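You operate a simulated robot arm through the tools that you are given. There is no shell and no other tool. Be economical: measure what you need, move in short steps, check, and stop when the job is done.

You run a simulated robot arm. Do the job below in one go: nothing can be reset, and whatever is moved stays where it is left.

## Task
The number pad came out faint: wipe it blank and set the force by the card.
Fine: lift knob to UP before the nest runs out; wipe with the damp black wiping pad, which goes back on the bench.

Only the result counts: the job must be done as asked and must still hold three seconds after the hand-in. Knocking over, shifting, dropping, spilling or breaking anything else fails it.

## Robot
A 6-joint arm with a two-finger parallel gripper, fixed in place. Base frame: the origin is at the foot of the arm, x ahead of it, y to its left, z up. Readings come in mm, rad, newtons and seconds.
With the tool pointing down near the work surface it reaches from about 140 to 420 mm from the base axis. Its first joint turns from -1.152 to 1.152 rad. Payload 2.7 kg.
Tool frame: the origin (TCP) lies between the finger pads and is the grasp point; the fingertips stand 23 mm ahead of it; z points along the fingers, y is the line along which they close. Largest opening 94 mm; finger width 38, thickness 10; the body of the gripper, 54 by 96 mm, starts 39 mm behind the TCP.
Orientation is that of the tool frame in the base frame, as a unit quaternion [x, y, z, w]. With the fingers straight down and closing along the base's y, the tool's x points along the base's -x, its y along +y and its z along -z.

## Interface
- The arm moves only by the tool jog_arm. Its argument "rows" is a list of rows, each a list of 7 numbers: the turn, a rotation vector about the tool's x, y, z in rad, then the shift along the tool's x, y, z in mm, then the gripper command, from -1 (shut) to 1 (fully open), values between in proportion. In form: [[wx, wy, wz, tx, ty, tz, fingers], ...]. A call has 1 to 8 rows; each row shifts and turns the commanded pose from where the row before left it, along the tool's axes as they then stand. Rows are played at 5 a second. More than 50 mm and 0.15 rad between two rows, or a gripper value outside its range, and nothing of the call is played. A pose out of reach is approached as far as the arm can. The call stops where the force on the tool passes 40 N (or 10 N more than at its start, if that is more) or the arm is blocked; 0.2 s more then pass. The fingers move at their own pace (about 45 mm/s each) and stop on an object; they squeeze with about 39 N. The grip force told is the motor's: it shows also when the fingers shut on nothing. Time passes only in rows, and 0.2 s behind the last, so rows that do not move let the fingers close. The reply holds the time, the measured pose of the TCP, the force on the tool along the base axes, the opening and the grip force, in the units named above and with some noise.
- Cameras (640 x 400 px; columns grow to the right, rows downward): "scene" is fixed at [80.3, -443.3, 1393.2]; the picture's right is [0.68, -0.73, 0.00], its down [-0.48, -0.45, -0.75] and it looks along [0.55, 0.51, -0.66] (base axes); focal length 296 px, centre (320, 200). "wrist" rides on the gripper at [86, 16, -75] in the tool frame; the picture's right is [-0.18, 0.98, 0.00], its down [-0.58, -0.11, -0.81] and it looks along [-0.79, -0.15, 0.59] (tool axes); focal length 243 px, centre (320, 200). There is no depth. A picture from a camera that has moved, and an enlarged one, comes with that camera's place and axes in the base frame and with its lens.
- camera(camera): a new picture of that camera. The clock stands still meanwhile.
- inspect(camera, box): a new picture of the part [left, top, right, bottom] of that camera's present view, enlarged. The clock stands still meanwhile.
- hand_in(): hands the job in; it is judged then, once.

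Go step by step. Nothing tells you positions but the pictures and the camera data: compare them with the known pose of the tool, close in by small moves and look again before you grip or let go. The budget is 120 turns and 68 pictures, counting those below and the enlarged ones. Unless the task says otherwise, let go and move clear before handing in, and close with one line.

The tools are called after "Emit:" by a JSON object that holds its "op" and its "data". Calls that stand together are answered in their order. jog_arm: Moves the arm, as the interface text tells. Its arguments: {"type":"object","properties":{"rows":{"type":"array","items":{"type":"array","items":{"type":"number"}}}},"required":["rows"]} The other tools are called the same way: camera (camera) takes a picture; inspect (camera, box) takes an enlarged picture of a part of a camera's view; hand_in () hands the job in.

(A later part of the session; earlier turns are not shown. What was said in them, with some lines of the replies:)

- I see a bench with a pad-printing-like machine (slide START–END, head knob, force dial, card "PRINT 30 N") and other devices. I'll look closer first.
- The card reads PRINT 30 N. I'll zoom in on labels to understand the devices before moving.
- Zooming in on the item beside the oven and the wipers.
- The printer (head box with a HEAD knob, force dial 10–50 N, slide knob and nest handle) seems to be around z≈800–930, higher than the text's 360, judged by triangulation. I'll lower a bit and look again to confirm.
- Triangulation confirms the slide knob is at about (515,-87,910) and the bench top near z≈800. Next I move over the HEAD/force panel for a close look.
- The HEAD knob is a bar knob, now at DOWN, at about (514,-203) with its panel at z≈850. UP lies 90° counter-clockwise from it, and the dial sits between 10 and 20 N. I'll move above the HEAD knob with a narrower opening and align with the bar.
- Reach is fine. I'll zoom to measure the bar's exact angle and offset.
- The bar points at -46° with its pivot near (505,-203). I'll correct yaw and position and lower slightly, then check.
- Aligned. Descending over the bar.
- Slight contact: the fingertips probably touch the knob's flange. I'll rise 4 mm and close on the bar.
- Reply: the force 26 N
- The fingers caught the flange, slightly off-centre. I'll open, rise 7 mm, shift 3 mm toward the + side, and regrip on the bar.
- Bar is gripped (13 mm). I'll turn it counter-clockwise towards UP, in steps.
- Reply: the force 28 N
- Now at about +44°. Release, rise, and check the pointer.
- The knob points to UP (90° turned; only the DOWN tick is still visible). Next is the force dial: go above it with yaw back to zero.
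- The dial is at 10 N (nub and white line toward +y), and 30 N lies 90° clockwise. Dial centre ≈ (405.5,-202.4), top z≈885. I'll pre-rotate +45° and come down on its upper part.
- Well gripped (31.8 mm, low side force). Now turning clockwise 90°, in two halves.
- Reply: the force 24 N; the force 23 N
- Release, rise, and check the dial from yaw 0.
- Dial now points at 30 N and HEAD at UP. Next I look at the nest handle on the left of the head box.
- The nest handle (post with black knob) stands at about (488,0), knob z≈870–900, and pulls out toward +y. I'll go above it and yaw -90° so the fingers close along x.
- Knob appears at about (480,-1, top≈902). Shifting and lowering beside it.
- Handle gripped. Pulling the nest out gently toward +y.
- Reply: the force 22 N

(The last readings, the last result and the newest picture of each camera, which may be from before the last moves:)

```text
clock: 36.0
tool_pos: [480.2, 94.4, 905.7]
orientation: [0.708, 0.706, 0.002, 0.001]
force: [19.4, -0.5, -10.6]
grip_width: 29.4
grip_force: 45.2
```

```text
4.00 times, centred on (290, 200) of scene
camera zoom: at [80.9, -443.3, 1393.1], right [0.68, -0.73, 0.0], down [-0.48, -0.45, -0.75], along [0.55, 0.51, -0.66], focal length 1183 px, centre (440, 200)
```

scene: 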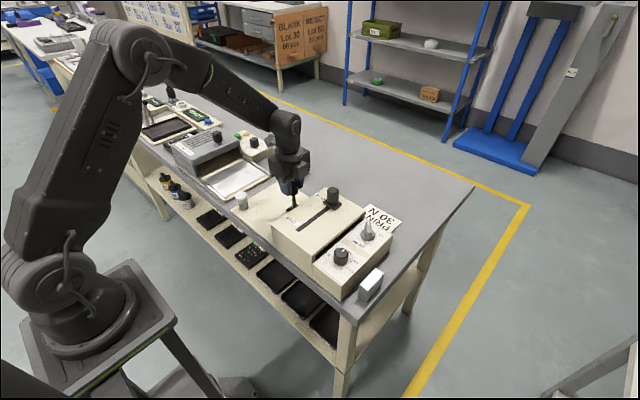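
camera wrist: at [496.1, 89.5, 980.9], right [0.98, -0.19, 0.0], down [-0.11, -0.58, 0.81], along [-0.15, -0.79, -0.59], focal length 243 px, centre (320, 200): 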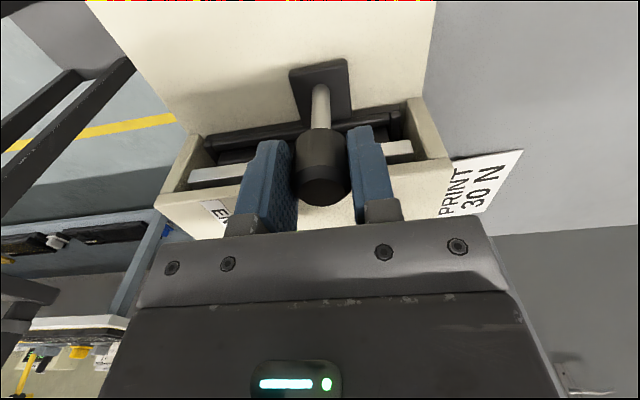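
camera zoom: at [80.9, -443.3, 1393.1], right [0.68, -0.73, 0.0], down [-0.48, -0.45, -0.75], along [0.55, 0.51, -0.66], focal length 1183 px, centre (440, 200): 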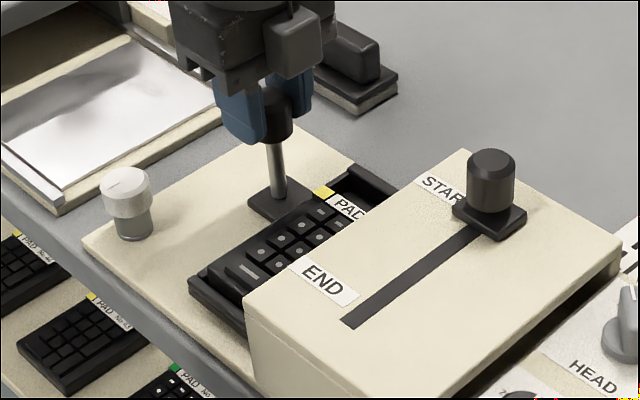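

The nest with the faint pad is coming out. Continue to pull until it is fully out, watching force.

Emit:
{"op": "jog_arm", "data": {"rows": [[0, 0, 0, 0, 1, 0, -1], [0, 0, 0, 12, 0, 0, -1], [0, 0, 0, 12, 0, 0, -1], [0, 0, 0, 0, 0, 0, -1]]}}

Emit:
{"op": "inspect", "data": {"camera": "scene", "box": [220, 150, 360, 250]}}

```text
clock: 37.0
tool_pos: [480.2, 116.8, 906.0]
orientation: [0.708, 0.706, 0.0, 0.0]
force: [12.7, -1.7, -6.7]
grip_width: 29.5
grip_force: 44.8
```

```text
4.00 times, centred on (290, 200) of scene
camera zoom: at [80.7, -443.3, 1393.1], right [0.68, -0.73, 0.0], down [-0.48, -0.45, -0.75], along [0.55, 0.51, -0.66], focal length 1183 px, centre (440, 200)
```

zoom: 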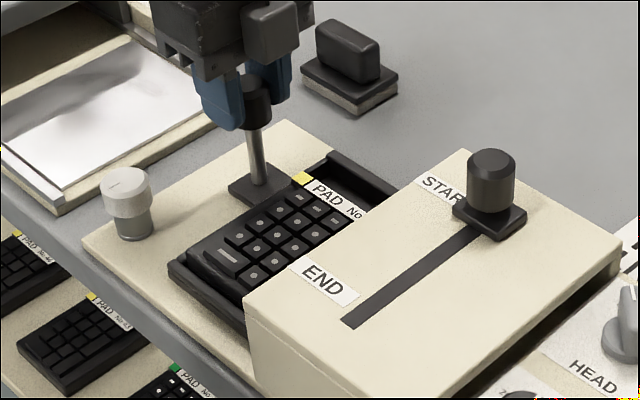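

Emit:
{"op": "jog_arm", "data": {"rows": [[0, 0, 0, 0, 1, 0, -1], [0, 0, 0, 8, 0, 0, -1], [0, 0, 0, 8, 0, 0, -1], [0, 0, 0, 6, 0, 0, -1], [0, 0, 0, 0, 0, 0, -1]]}}

Emit:
{"op": "inspect", "data": {"camera": "scene", "box": [220, 150, 360, 250]}}

```text
clock: 38.2
tool_pos: [479.6, 138.4, 905.8]
orientation: [0.708, 0.706, -0.001, 0.0]
force: [-16.7, 0.0, 7.7]
grip_width: 29.6
grip_force: 45.1
```

```text
4.00 times, centred on (290, 200) of scene
camera zoom: at [79.7, -443.4, 1393.2], right [0.68, -0.73, 0.0], down [-0.48, -0.45, -0.75], along [0.55, 0.51, -0.66], focal length 1183 px, centre (440, 200)
```

zoom: 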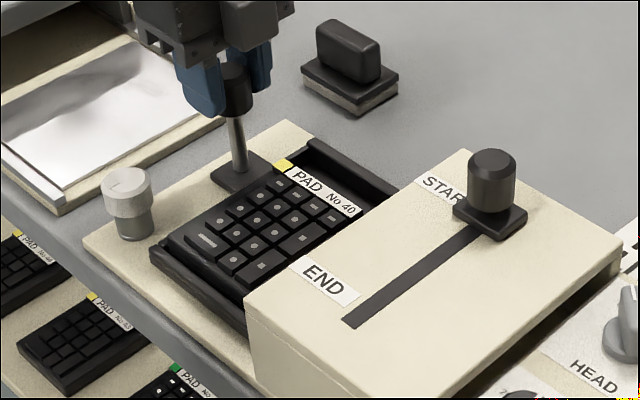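

Emit:
{"op": "jog_arm", "data": {"rows": [[0, 0, 0, 0, -1, 0, -1], [0, 0, 0, 6, 0, 0, -1], [0, 0, 0, 6, 0, 0, -1], [0, 0, 0, 5, 0, 0, -1], [0, 0, 0, 0, 0, 0, -1]]}}

Emit:
{"op": "inspect", "data": {"camera": "scene", "box": [220, 150, 360, 250]}}

```text
clock: 39.4
tool_pos: [479.0, 154.1, 906.4]
orientation: [0.709, 0.705, 0.0, 0.0]
force: [-18.3, -20.1, 10.1]
grip_width: 29.4
grip_force: 44.7
```

```text
4.00 times, centred on (290, 200) of scene
camera zoom: at [79.6, -443.9, 1393.0], right [0.68, -0.73, 0.0], down [-0.48, -0.45, -0.75], along [0.55, 0.51, -0.66], focal length 1183 px, centre (440, 200)
```

zoom: 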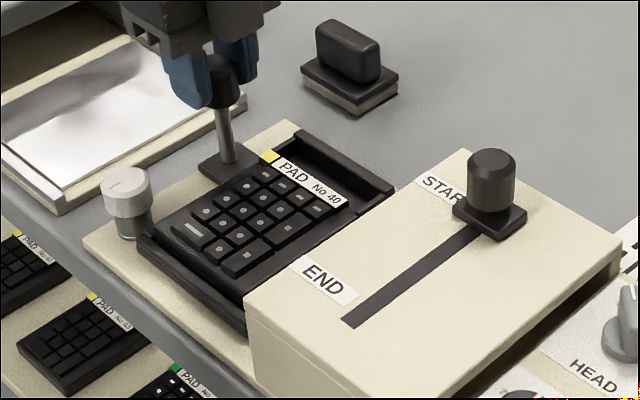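

The nest has reached its stop with the whole pad out. Relax, release and rise, then look for the wiping pad at about (616,157).

Emit:
{"op": "jog_arm", "data": {"rows": [[0, 0, 0, -1.5, 0, 0, -1], [0, 0, 0, 0, 0, 0, -0.3], [0, 0, 0, 0, 0, 0, 0.1], [0, 0, 0, 0, 0, 0, 0.1], [0, 0, 0, 0, 0, -30, 0.1], [0, 0, 0, 0, 0, -40, 0.3], [0, 0, 0, 0, 0, -30, 0.3], [0, 0, 0, 0, 0, 0, 0.3]]}}

Emit:
{"op": "jog_arm", "data": {"rows": [[0, 0, 0, 0, 45, 0, 0.3], [0, 0, 0, 0, 45, 0, 0.3], [0, 0, 0, 0, 44, 0, 0.3], [0, 0, 0, 4, 0, 30, 0.3], [0, 0, 0, 0, 0, 30, 0.3], [0, 0, 0, 0, 0, 0, 0.3]]}}

Emit:
{"op": "camera", "data": {"camera": "wrist"}}

```text
clock: 41.2
tool_pos: [479.6, 153.4, 1005.6]
orientation: [0.708, 0.706, 0.001, 0.001]
force: [-0.5, -0.7, -0.7]
grip_width: 61.2
grip_force: 0.1
```

```text
clock: 42.6
tool_pos: [615.6, 156.2, 947.5]
orientation: [0.709, 0.705, 0.001, 0.001]
force: [0.2, -0.5, 0.2]
grip_width: 61.2
grip_force: 0.1
```

```text
20 pictures are left
camera wrist: at [630.3, 242.9, 1022.2], right [0.98, -0.19, 0.0], down [-0.11, -0.58, 0.81], along [-0.15, -0.79, -0.59], focal length 243 px, centre (320, 200)
```

wrist: 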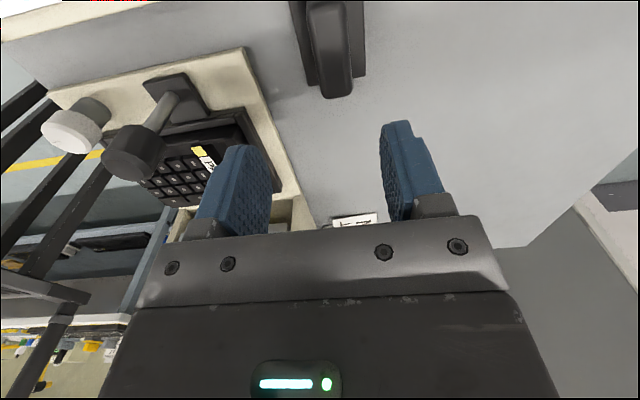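

The wiper handle runs along y near (624,173). Centering above it and lowering a little.

Emit:
{"op": "jog_arm", "data": {"rows": [[0, 0, 0, 17, 8.5, 0, 0.1], [0, 0, 0, 0, 0, 15, 0.1], [0, 0, 0, 0, 0, 15, 0.1], [0, 0, 0, 0, 0, 0, 0.1]]}}

Emit:
{"op": "camera", "data": {"camera": "wrist"}}

```text
clock: 43.6
tool_pos: [617.0, 171.6, 917.8]
orientation: [0.708, 0.706, 0.0, 0.001]
force: [1.0, 0.3, -0.3]
grip_width: 51.6
grip_force: 0.0
out of reach, approached as far as the arm can: row 1
```

```text
19 pictures are left
camera wrist: at [633.5, 258.3, 991.2], right [0.98, -0.19, 0.0], down [-0.11, -0.58, 0.81], along [-0.15, -0.79, -0.59], focal length 243 px, centre (320, 200)
```

wrist: 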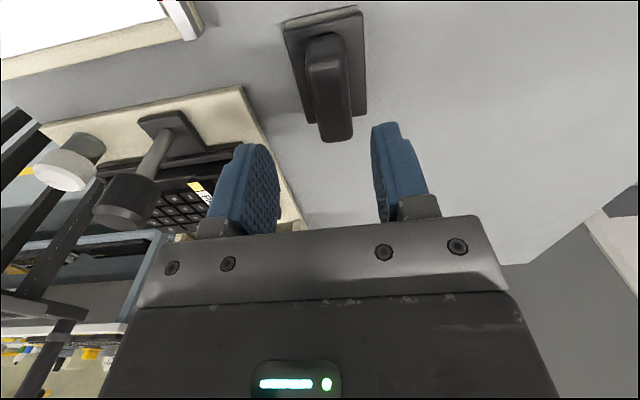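

Emit:
{"op": "jog_arm", "data": {"rows": [[0, 0, 0, 0, 0, 20, 0.1], [0, 0, 0, 0, 0, 20, 0.1], [0, 0, 0, 2, 6, 0, 0.1], [0, 0, 0, 0, 0, 0, 0.1]]}}

Emit:
{"op": "camera", "data": {"camera": "wrist"}}

Emit:
{"op": "inspect", "data": {"camera": "scene", "box": [250, 110, 350, 190]}}

```text
clock: 44.6
tool_pos: [620.3, 173.9, 874.9]
orientation: [0.708, 0.706, 0.001, 0.001]
force: [-0.3, 0.5, -0.5]
grip_width: 51.7
grip_force: 0.0
out of reach, approached as far as the arm can: row 3
```

```text
18 pictures are left
camera wrist: at [635.8, 260.3, 950.5], right [0.98, -0.19, 0.0], down [-0.11, -0.58, 0.81], along [-0.15, -0.79, -0.59], focal length 243 px, centre (320, 200)
```

wrist: 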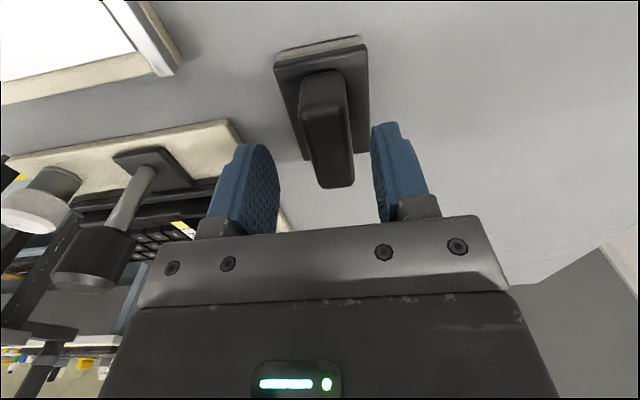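

```text
5.00 times, centred on (300, 150) of scene
camera zoom: at [80.3, -443.3, 1393.2], right [0.68, -0.73, 0.0], down [-0.48, -0.45, -0.75], along [0.55, 0.51, -0.66], focal length 1479 px, centre (420, 450)
```

zoom: 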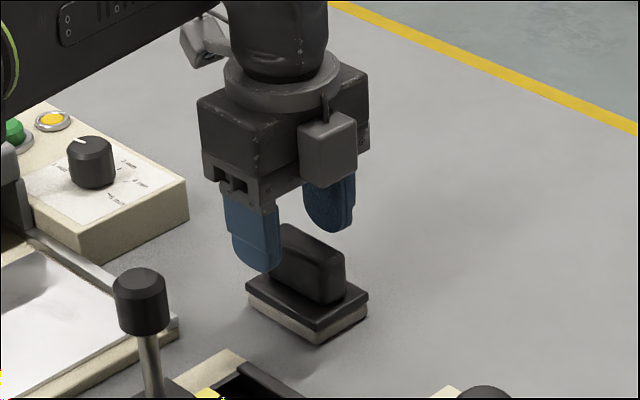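

Handle top at about z 858. Lowering to TCP ≈851 and nudging toward it.

Emit:
{"op": "jog_arm", "data": {"rows": [[0, 0, 0, 0, 0, 12, 0.1], [0, 0, 0, 0, 0, 12, 0.1], [0, 0, 0, 2, 3, 0, 0.1], [0, 0, 0, 0, 0, 0, 0.1]]}}

Emit:
{"op": "camera", "data": {"camera": "wrist"}}

```text
clock: 45.6
tool_pos: [620.3, 172.8, 852.5]
orientation: [0.708, 0.706, 0.001, 0.001]
force: [0.2, -0.3, -0.4]
grip_width: 52.0
grip_force: 0.1
out of reach, approached as far as the arm can: row 3
```

```text
16 pictures are left
camera wrist: at [635.9, 260.0, 927.6], right [0.98, -0.19, 0.0], down [-0.11, -0.58, 0.81], along [-0.15, -0.79, -0.59], focal length 243 px, centre (320, 200)
```

wrist: 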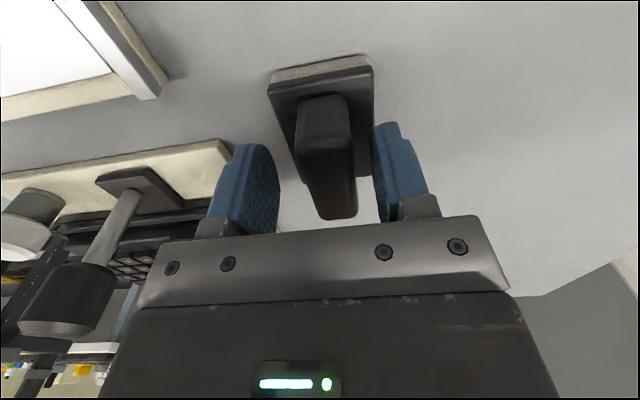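

Handle is between the fingers. Closing.

Emit:
{"op": "jog_arm", "data": {"rows": [[0, 0, 0, 0, 0, 0, -0.2], [0, 0, 0, 0, 0, 0, -0.5], [0, 0, 0, 0, 0, 0, -1], [0, 0, 0, 0, 0, 0, -1], [0, 0, 0, 0, 0, 0, -1]]}}

Emit:
{"op": "jog_arm", "data": {"rows": [[0, 0, 0, 0, -3, -15, -1], [0, 0, 0, 0, -3, -25, -1], [0, 0, 0, 0, -3, -30, -1], [0, 0, 0, 0, 0, 0, -1]]}}

Emit:
{"op": "camera", "data": {"camera": "scene"}}

```text
clock: 46.8
tool_pos: [621.1, 174.2, 853.3]
orientation: [0.708, 0.706, 0.001, 0.001]
force: [0.3, -0.1, 0.1]
grip_width: 23.3
grip_force: 38.7
```

```text
clock: 47.8
tool_pos: [609.8, 172.9, 921.3]
orientation: [0.708, 0.706, 0.0, 0.0]
force: [0.6, -0.3, 0.3]
grip_width: 0.0
grip_force: 38.8
```

```text
15 pictures are left
```

scene: 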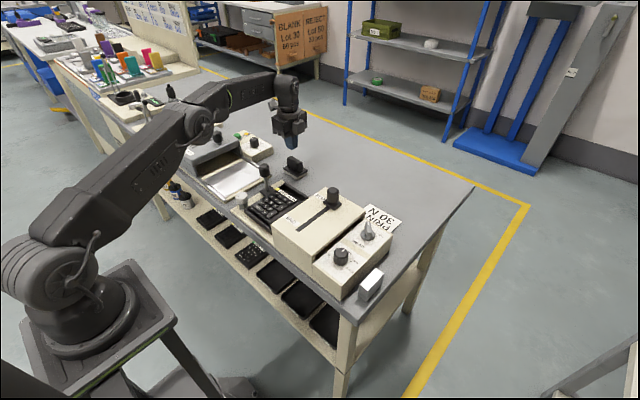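

The grip slipped off; I was too high or too shallow on the handle. I'll re-measure.

Emit:
{"op": "inspect", "data": {"camera": "scene", "box": [270, 145, 330, 185]}}

Emit:
{"op": "inspect", "data": {"camera": "wrist", "box": [240, 0, 400, 130]}}

```text
10.00 times, centred on (300, 165) of scene
camera zoom: at [80.3, -443.3, 1393.2], right [0.68, -0.73, 0.0], down [-0.48, -0.45, -0.75], along [0.55, 0.51, -0.66], focal length 2958 px, centre (520, 550)
```

zoom: 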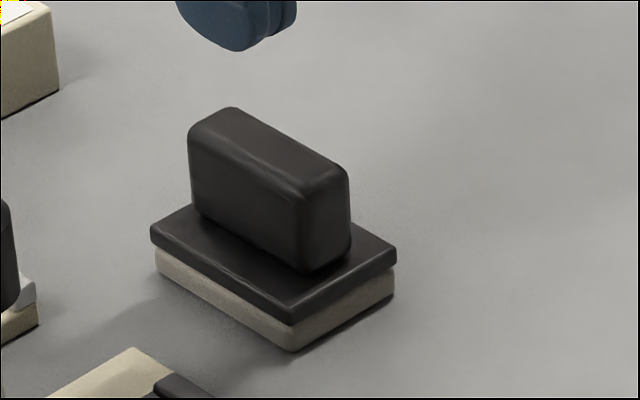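

```text
3.08 times, centred on (320, 65) of wrist
camera zoom: at [626.1, 260.4, 995.9], right [0.98, -0.19, 0.0], down [-0.11, -0.58, 0.81], along [-0.15, -0.79, -0.59], focal length 746 px, centre (320, 615)
```

zoom: 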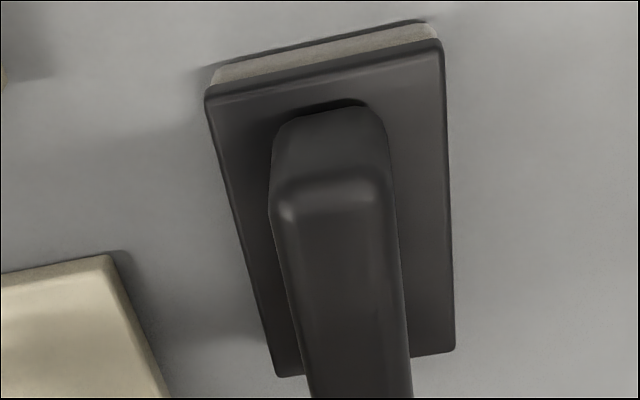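

Handle: top z≈854, base plate top ≈817, centre ≈(616,174). I'll regrip lower (TCP≈844).

Emit:
{"op": "jog_arm", "data": {"rows": [[0, 0, 0, 0, 6, 0, 0.1], [0, 0, 0, 1, 0, 0, 0.1], [0, 0, 0, 0, 0, 25, 0.1], [0, 0, 0, 0, 0, 25, 0.1], [0, 0, 0, 0, 0, 20, 0.1], [0, 0, 0, 0, 0, 6, 0.1], [0, 0, 0, 0, 0, 0, 0.1]]}}

Emit:
{"op": "camera", "data": {"camera": "wrist"}}

```text
clock: 49.4
tool_pos: [618.2, 174.5, 845.7]
orientation: [0.709, 0.706, 0.001, 0.001]
force: [-0.5, 0.0, 0.2]
grip_width: 51.9
grip_force: 0.0
```

```text
12 pictures are left
camera wrist: at [632.9, 261.5, 920.0], right [0.98, -0.19, 0.0], down [-0.11, -0.58, 0.81], along [-0.15, -0.79, -0.59], focal length 243 px, centre (320, 200)
```

wrist: 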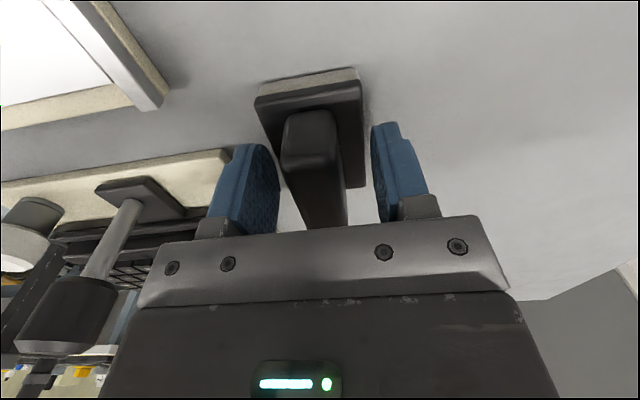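

Emit:
{"op": "jog_arm", "data": {"rows": [[0, 0, 0, 0, -2.5, 3, 0.1], [0, 0, 0, 0, 0, 0, -0.3], [0, 0, 0, 0, 0, 0, -0.6], [0, 0, 0, 0, 0, 0, -1], [0, 0, 0, 0, 0, 0, -1], [0, 0, 0, 0, 0, 0, -1]]}}

Emit:
{"op": "jog_arm", "data": {"rows": [[0, 0, 0, 0, 0, 0, -1], [0, 0, 0, 0, 0, -5, -1], [0, 0, 0, 0, 0, -5, -1], [0, 0, 0, 0, 0, 0, -1]]}}

```text
clock: 50.8
tool_pos: [614.7, 175.8, 843.0]
orientation: [0.709, 0.706, 0.0, 0.001]
force: [-0.1, 0.3, 0.8]
grip_width: 23.5
grip_force: 38.7
```

```text
clock: 51.8
tool_pos: [615.4, 175.7, 853.7]
orientation: [0.709, 0.705, -0.001, 0.0]
force: [-1.3, -0.9, -0.1]
grip_width: 23.5
grip_force: 38.7
```

Emit:
{"op": "jog_arm", "data": {"rows": [[0, 0, 0, 0, 0, -10, -1], [0, 0, 0, 0, 0, -15, -1], [0, 0, 0, 0, 0, -15, -1], [0, 0, 0, 0, 0, -15, -1], [0, 0, 0, 0, 0, 0, -1]]}}

Emit:
{"op": "inspect", "data": {"camera": "scene", "box": [220, 110, 360, 250]}}

```text
clock: 53.0
tool_pos: [614.6, 173.9, 907.8]
orientation: [0.708, 0.706, 0.001, 0.0]
force: [-0.1, -0.2, -0.7]
grip_width: 23.5
grip_force: 39.2
```

```text
2.86 times, centred on (290, 180) of scene
camera zoom: at [80.3, -443.3, 1393.2], right [0.68, -0.73, 0.0], down [-0.48, -0.45, -0.75], along [0.55, 0.51, -0.66], focal length 845 px, centre (406, 257)
```

zoom: 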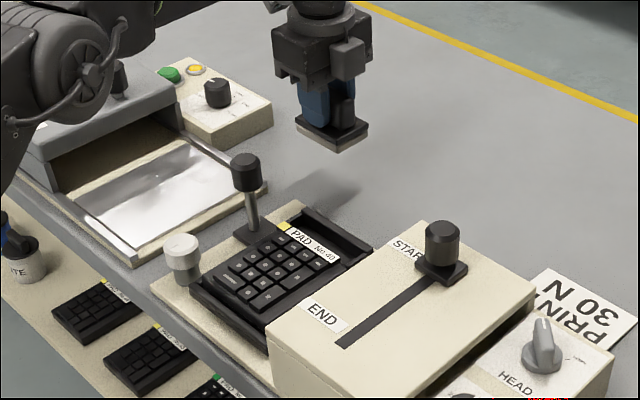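

The wiper is held. The keys span roughly x 397–490, y 33–106, so I'll carry the wiper over them, clear of the post.

Emit:
{"op": "jog_arm", "data": {"rows": [[0, 0, 0, -35, 0, -25, -1], [0, 0, 0, -35, 0, 0, -1], [0, 0, 0, -34, 0, 0, -1], [0, 0, 0, 0, -42, 0, -1], [0, 0, 0, 0, -42, 0, -1], [0, 0, 0, 0, -42, 0, -1], [0, 0, 0, 0, -34, 0, -1], [0, 0, 0, 0, 0, 0, -1]]}}

Emit:
{"op": "camera", "data": {"camera": "wrist"}}

Emit:
{"op": "inspect", "data": {"camera": "scene", "box": [220, 130, 340, 230]}}

```text
clock: 54.8
tool_pos: [454.6, 72.7, 933.1]
orientation: [0.708, 0.706, 0.001, 0.0]
force: [0.3, -0.3, -1.1]
grip_width: 23.4
grip_force: 39.0
```

```text
10 pictures are left
camera wrist: at [469.5, 158.7, 1007.1], right [0.98, -0.19, 0.0], down [-0.11, -0.58, 0.81], along [-0.15, -0.79, -0.59], focal length 243 px, centre (320, 200)
```

wrist: 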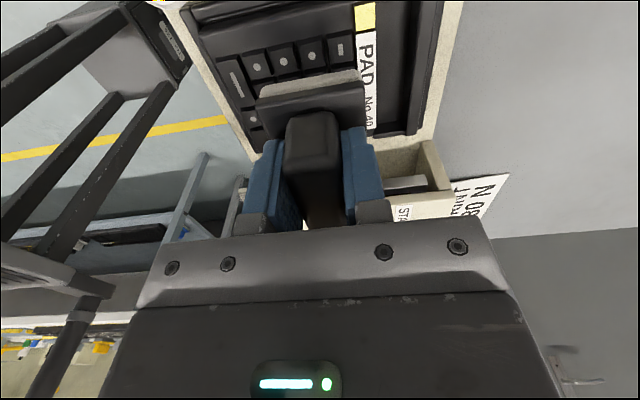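

```text
4.00 times, centred on (280, 180) of scene
camera zoom: at [80.2, -443.3, 1393.2], right [0.68, -0.73, 0.0], down [-0.48, -0.45, -0.75], along [0.55, 0.51, -0.66], focal length 1183 px, centre (480, 280)
```

zoom: 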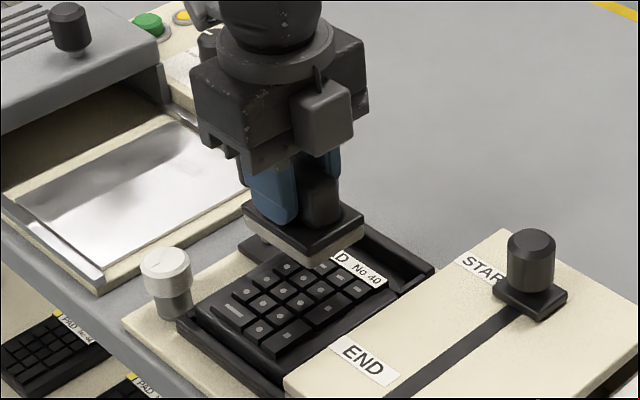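

Keys' legends lie at x≈390–480, y≈36–97. Descend at (440,67) in small steps until light contact.

Emit:
{"op": "jog_arm", "data": {"rows": [[0, 0, 0, -5, -14, 15, -1], [0, 0, 0, 0, 0, 15, -1], [0, 0, 0, 0, 0, 5, -1], [0, 0, 0, 0, 0, 0, -1]]}}

Emit:
{"op": "inspect", "data": {"camera": "scene", "box": [220, 130, 340, 230]}}

```text
clock: 55.8
tool_pos: [440.5, 66.1, 898.1]
orientation: [0.709, 0.706, 0.0, 0.001]
force: [0.0, 0.2, -0.7]
grip_width: 23.4
grip_force: 39.1
```

```text
4.00 times, centred on (280, 180) of scene
camera zoom: at [80.3, -443.3, 1393.2], right [0.68, -0.73, 0.0], down [-0.48, -0.45, -0.75], along [0.55, 0.51, -0.66], focal length 1183 px, centre (480, 280)
```

zoom: 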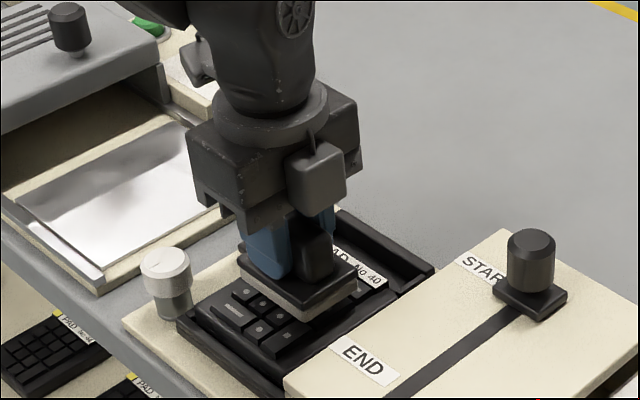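

Emit:
{"op": "jog_arm", "data": {"rows": [[0, 0, 0, 0, 0, 3, -1], [0, 0, 0, 0, 0, 3, -1], [0, 0, 0, 0, 0, 2, -1], [0, 0, 0, 0, 0, 0, -1]]}}

```text
clock: 56.8
tool_pos: [439.1, 66.0, 888.5]
orientation: [0.708, 0.706, 0.001, 0.0]
force: [-0.5, 0.2, -0.7]
grip_width: 23.5
grip_force: 39.0
```

Emit:
{"op": "jog_arm", "data": {"rows": [[0, 0, 0, 0, 0, 2, -1], [0, 0, 0, 0, 0, 2, -1], [0, 0, 0, 0, 0, 0, -1]]}}

```text
clock: 57.6
tool_pos: [441.3, 66.8, 886.8]
orientation: [0.708, 0.706, 0.002, 0.002]
force: [-10.3, -3.1, 35.3]
grip_width: 23.6
grip_force: 39.2
```

Contact at TCP ≈887. Back off slightly to about 15–20 N and sweep.

Emit:
{"op": "jog_arm", "data": {"rows": [[0, 0, 0, 0, 0, -1.3, -1], [0, 0, 0, 0, -6, 0, -1], [0, 0, 0, 0, -8, 0, -1], [0, 0, 0, 0, -8, 0, -1], [0, 0, 0, 0, -7, 0, -1], [0, 0, 0, 0, 0, 0, -1]]}}

```text
clock: 59.0
tool_pos: [412.5, 67.4, 888.9]
orientation: [0.708, 0.706, 0.002, 0.001]
force: [8.8, 0.0, 20.8]
grip_width: 23.4
grip_force: 38.9
```

Emit:
{"op": "jog_arm", "data": {"rows": [[0, 0, 0, -6, 0, 0, -1], [0, 0, 0, 0, 10, 0, -1], [0, 0, 0, 0, 12, 0, -1], [0, 0, 0, 0, 12, 0, -1], [0, 0, 0, 0, 12, 0, -1], [0, 0, 0, 0, 8, 0, -1], [0, 0, 0, 0, 0, 0, -1]]}}

Emit:
{"op": "jog_arm", "data": {"rows": [[0, 0, 0, 6, 0, 0, -1], [0, 0, 0, 7, 0, 0, -1], [0, 0, 0, 0, -12, 0, -1], [0, 0, 0, 0, -12, 0, -1], [0, 0, 0, 0, -12, 0, -1], [0, 0, 0, -6, -10, 0, -1], [0, 0, 0, 0, -6, 0, -1], [0, 0, 0, 0, 0, 0, -1]]}}

```text
clock: 60.6
tool_pos: [463.6, 59.2, 887.5]
orientation: [0.708, 0.706, 0.001, 0.0]
force: [-7.5, -0.4, 20.2]
grip_width: 23.2
grip_force: 39.1
```

```text
clock: 62.4
tool_pos: [414.0, 67.8, 888.0]
orientation: [0.709, 0.705, 0.001, 0.002]
force: [7.7, -0.8, 23.4]
grip_width: 23.5
grip_force: 38.5
```

Lift away and check the pad.

Emit:
{"op": "jog_arm", "data": {"rows": [[0, 0, 0, 0, 0, -25, -1], [0, 0, 0, 0, 0, -25, -1], [0, 0, 0, 0, 45, 0, -1], [0, 0, 0, 0, 45, 0, -1], [0, 0, 0, 0, 45, 0, -1], [0, 0, 0, 0, 45, 0, -1], [0, 0, 0, 0, 10, 0, -1], [0, 0, 0, 0, 0, 0, -1]]}}

Emit:
{"op": "inspect", "data": {"camera": "scene", "box": [230, 160, 330, 230]}}

```text
clock: 64.2
tool_pos: [602.4, 65.5, 937.5]
orientation: [0.708, 0.706, 0.0, 0.0]
force: [-0.4, -0.5, -1.3]
grip_width: 23.4
grip_force: 38.6
```

```text
5.71 times, centred on (280, 195) of scene
camera zoom: at [80.3, -443.3, 1393.2], right [0.68, -0.73, 0.0], down [-0.48, -0.45, -0.75], along [0.55, 0.51, -0.66], focal length 1690 px, centre (549, 229)
```

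zoom: 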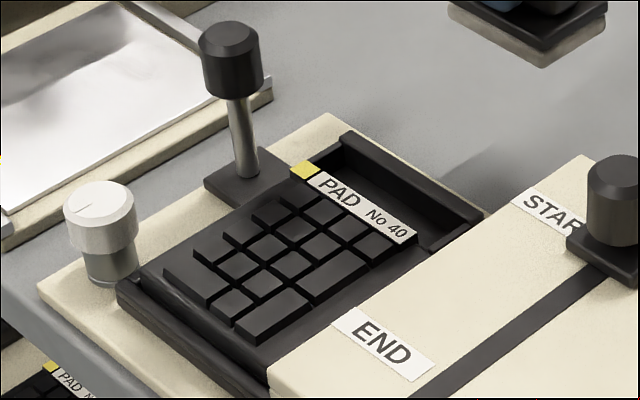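

The pad is blank. Now return the wiping pad to the bench near its original spot.

Emit:
{"op": "jog_arm", "data": {"rows": [[0, 0, 0, 45, 0, 0, -1], [0, 0, 0, 45, 0, 0, -1], [0, 0, 0, 10, 4, 0, -1], [0, 0, 0, 0, 0, 30, -1], [0, 0, 0, 0, 0, 30, -1], [0, 0, 0, 0, 0, 25, -1], [0, 0, 0, 0, 0, 5, -1], [0, 0, 0, 0, 0, 0, -1]]}}

```text
clock: 66.0
tool_pos: [608.1, 166.8, 846.1]
orientation: [0.708, 0.706, 0.001, 0.001]
force: [0.3, -0.5, -0.6]
grip_width: 23.5
grip_force: 39.3
```

Emit:
{"op": "jog_arm", "data": {"rows": [[0, 0, 0, 0, 0, 1.5, -1], [0, 0, 0, 0, 0, 1.2, -1], [0, 0, 0, 0, 0, 0, -1]]}}

```text
clock: 66.8
tool_pos: [608.7, 166.5, 844.4]
orientation: [0.708, 0.706, 0.001, 0.0]
force: [0.1, 0.1, -0.3]
grip_width: 23.6
grip_force: 39.5
```

Emit:
{"op": "jog_arm", "data": {"rows": [[0, 0, 0, 0, 0, 1, -1], [0, 0, 0, 0, 0, 1, -1], [0, 0, 0, 0, 0, 0, -1]]}}

```text
clock: 67.6
tool_pos: [606.6, 167.1, 842.6]
orientation: [0.708, 0.706, 0.001, 0.0]
force: [1.8, 0.9, 1.1]
grip_width: 23.8
grip_force: 39.3
```

Touching the bench. Release and rise straight up, then check.

Emit:
{"op": "jog_arm", "data": {"rows": [[0, 0, 0, 0, 0, 0, -0.4], [0, 0, 0, 0, 0, 0, 0], [0, 0, 0, 0, 0, 0, 0.1], [0, 0, 0, 0, 0, 0, 0.1], [0, 0, 0, 0, 0, -30, 0.1], [0, 0, 0, 0, 0, -40, 0.1], [0, 0, 0, 0, 0, -40, 0.1], [0, 0, 0, 0, -45, 0, 0.1]]}}

Emit:
{"op": "jog_arm", "data": {"rows": [[0, 0, 0, 0, -30, -40, 0.1], [0, 0, 0, 0, -30, -40, 0.1], [0, 0, 0, 0, 0, -40, 0.1], [0, 0, 0, 0, 0, 0, 0.1]]}}

Emit:
{"op": "camera", "data": {"camera": "scene"}}

Emit:
{"op": "inspect", "data": {"camera": "scene", "box": [230, 140, 410, 290]}}

```text
clock: 69.4
tool_pos: [563.3, 168.1, 953.2]
orientation: [0.709, 0.706, 0.001, 0.001]
force: [-0.5, 0.0, -0.9]
grip_width: 51.8
grip_force: 0.1
```

```text
clock: 70.4
tool_pos: [501.5, 166.5, 1074.0]
orientation: [0.708, 0.706, 0.0, 0.0]
force: [0.0, -0.8, 0.8]
grip_width: 51.9
grip_force: 0.0
```

```text
6 pictures are left
```

scene: 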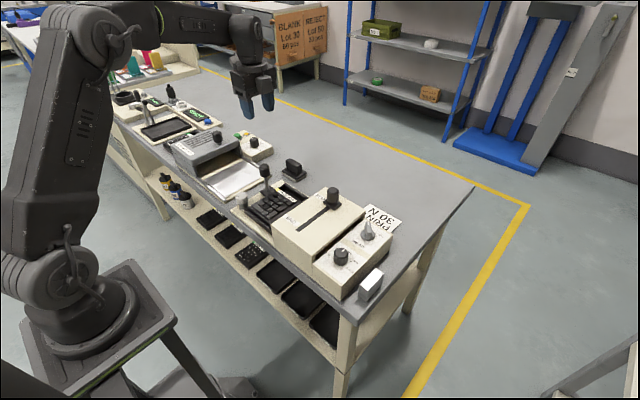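

```text
2.67 times, centred on (320, 215) of scene
camera zoom: at [80.2, -443.3, 1393.2], right [0.68, -0.73, 0.0], down [-0.48, -0.45, -0.75], along [0.55, 0.51, -0.66], focal length 789 px, centre (320, 160)
```

zoom: 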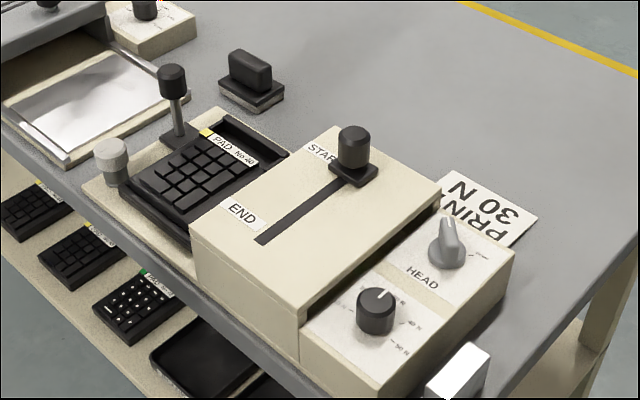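

Everything looks in place; one last close check of both knobs.

Emit:
{"op": "inspect", "data": {"camera": "scene", "box": [325, 210, 395, 270]}}

```text
6.67 times, centred on (360, 240) of scene
camera zoom: at [80.2, -443.3, 1393.2], right [0.68, -0.73, 0.0], down [-0.48, -0.45, -0.75], along [0.55, 0.51, -0.66], focal length 1972 px, centre (53, -67)
```

zoom: 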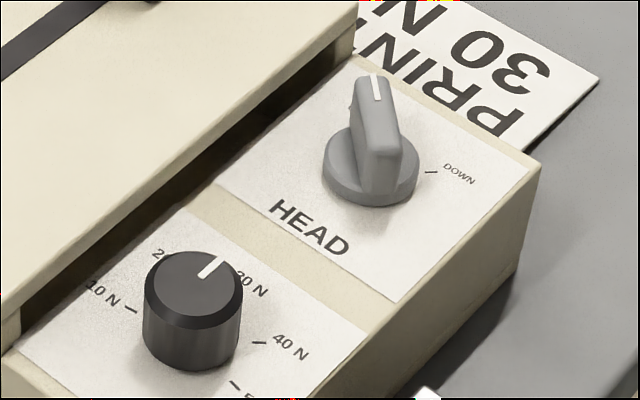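

HEAD is at UP. To be certain of the dial, I'll view it from the side where the 30 N tick isn't hidden.

Emit:
{"op": "jog_arm", "data": {"rows": [[0, 0, 0, -48, 0, 0, 0.1], [0, 0, 0, -48, 0, 0, 0.1], [0, 0, 0, -48, 0, 0, 0.1], [0, 0, 0, -48, 0, 0, 0.1], [0, 0, 0, -48, 0, 0, 0.1], [0, 0, 0, -48, 0, 0, 0.1], [0, 0, 0, -48, 0, 0, 0.1], [0, 0, 0, -28, -30, 0, 0.1]]}}

Emit:
{"op": "jog_arm", "data": {"rows": [[0, 0, 0, 0, -33, 30, 0.1], [0, 0, 0, 0, -33, 30, 0.1], [0, 0, 0, 0, 0, 30, 0.1], [0, 0, 0, 0, 0, 0, 0.1]]}}

Emit:
{"op": "inspect", "data": {"camera": "wrist", "box": [240, 0, 400, 130]}}

```text
clock: 72.2
tool_pos: [470.9, -197.3, 1070.7]
orientation: [0.708, 0.707, 0.001, 0.001]
force: [0.2, 0.1, 0.4]
grip_width: 51.8
grip_force: 0.1
```

```text
clock: 73.2
tool_pos: [402.1, -196.1, 981.5]
orientation: [0.708, 0.706, 0.001, 0.001]
force: [-0.1, 0.0, -0.6]
grip_width: 51.9
grip_force: 0.0
```

```text
3.08 times, centred on (320, 65) of wrist
camera zoom: at [418.3, -110.2, 1056.0], right [0.98, -0.19, 0.0], down [-0.11, -0.58, 0.81], along [-0.15, -0.79, -0.59], focal length 746 px, centre (320, 615)
```

zoom: 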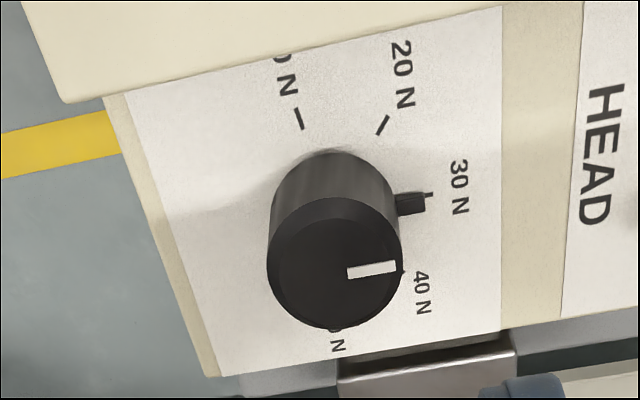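

HEAD is at UP and the force dial's nub lines up with the 30 N tick. The pad in the run-out nest is wiped blank, and the damp wiping pad is back on the bench. The gripper is empty and clear, so I'm handing in.

Emit:
{"op": "hand_in", "data": {}}

```text
The job is handed in.
```

The job is done and handed in: HEAD is at UP, force is set to 30 N by the card, the number pad is wiped blank with its nest left run out, and the damp black wiping pad is back on the bench, a centimetre or two from where it started.
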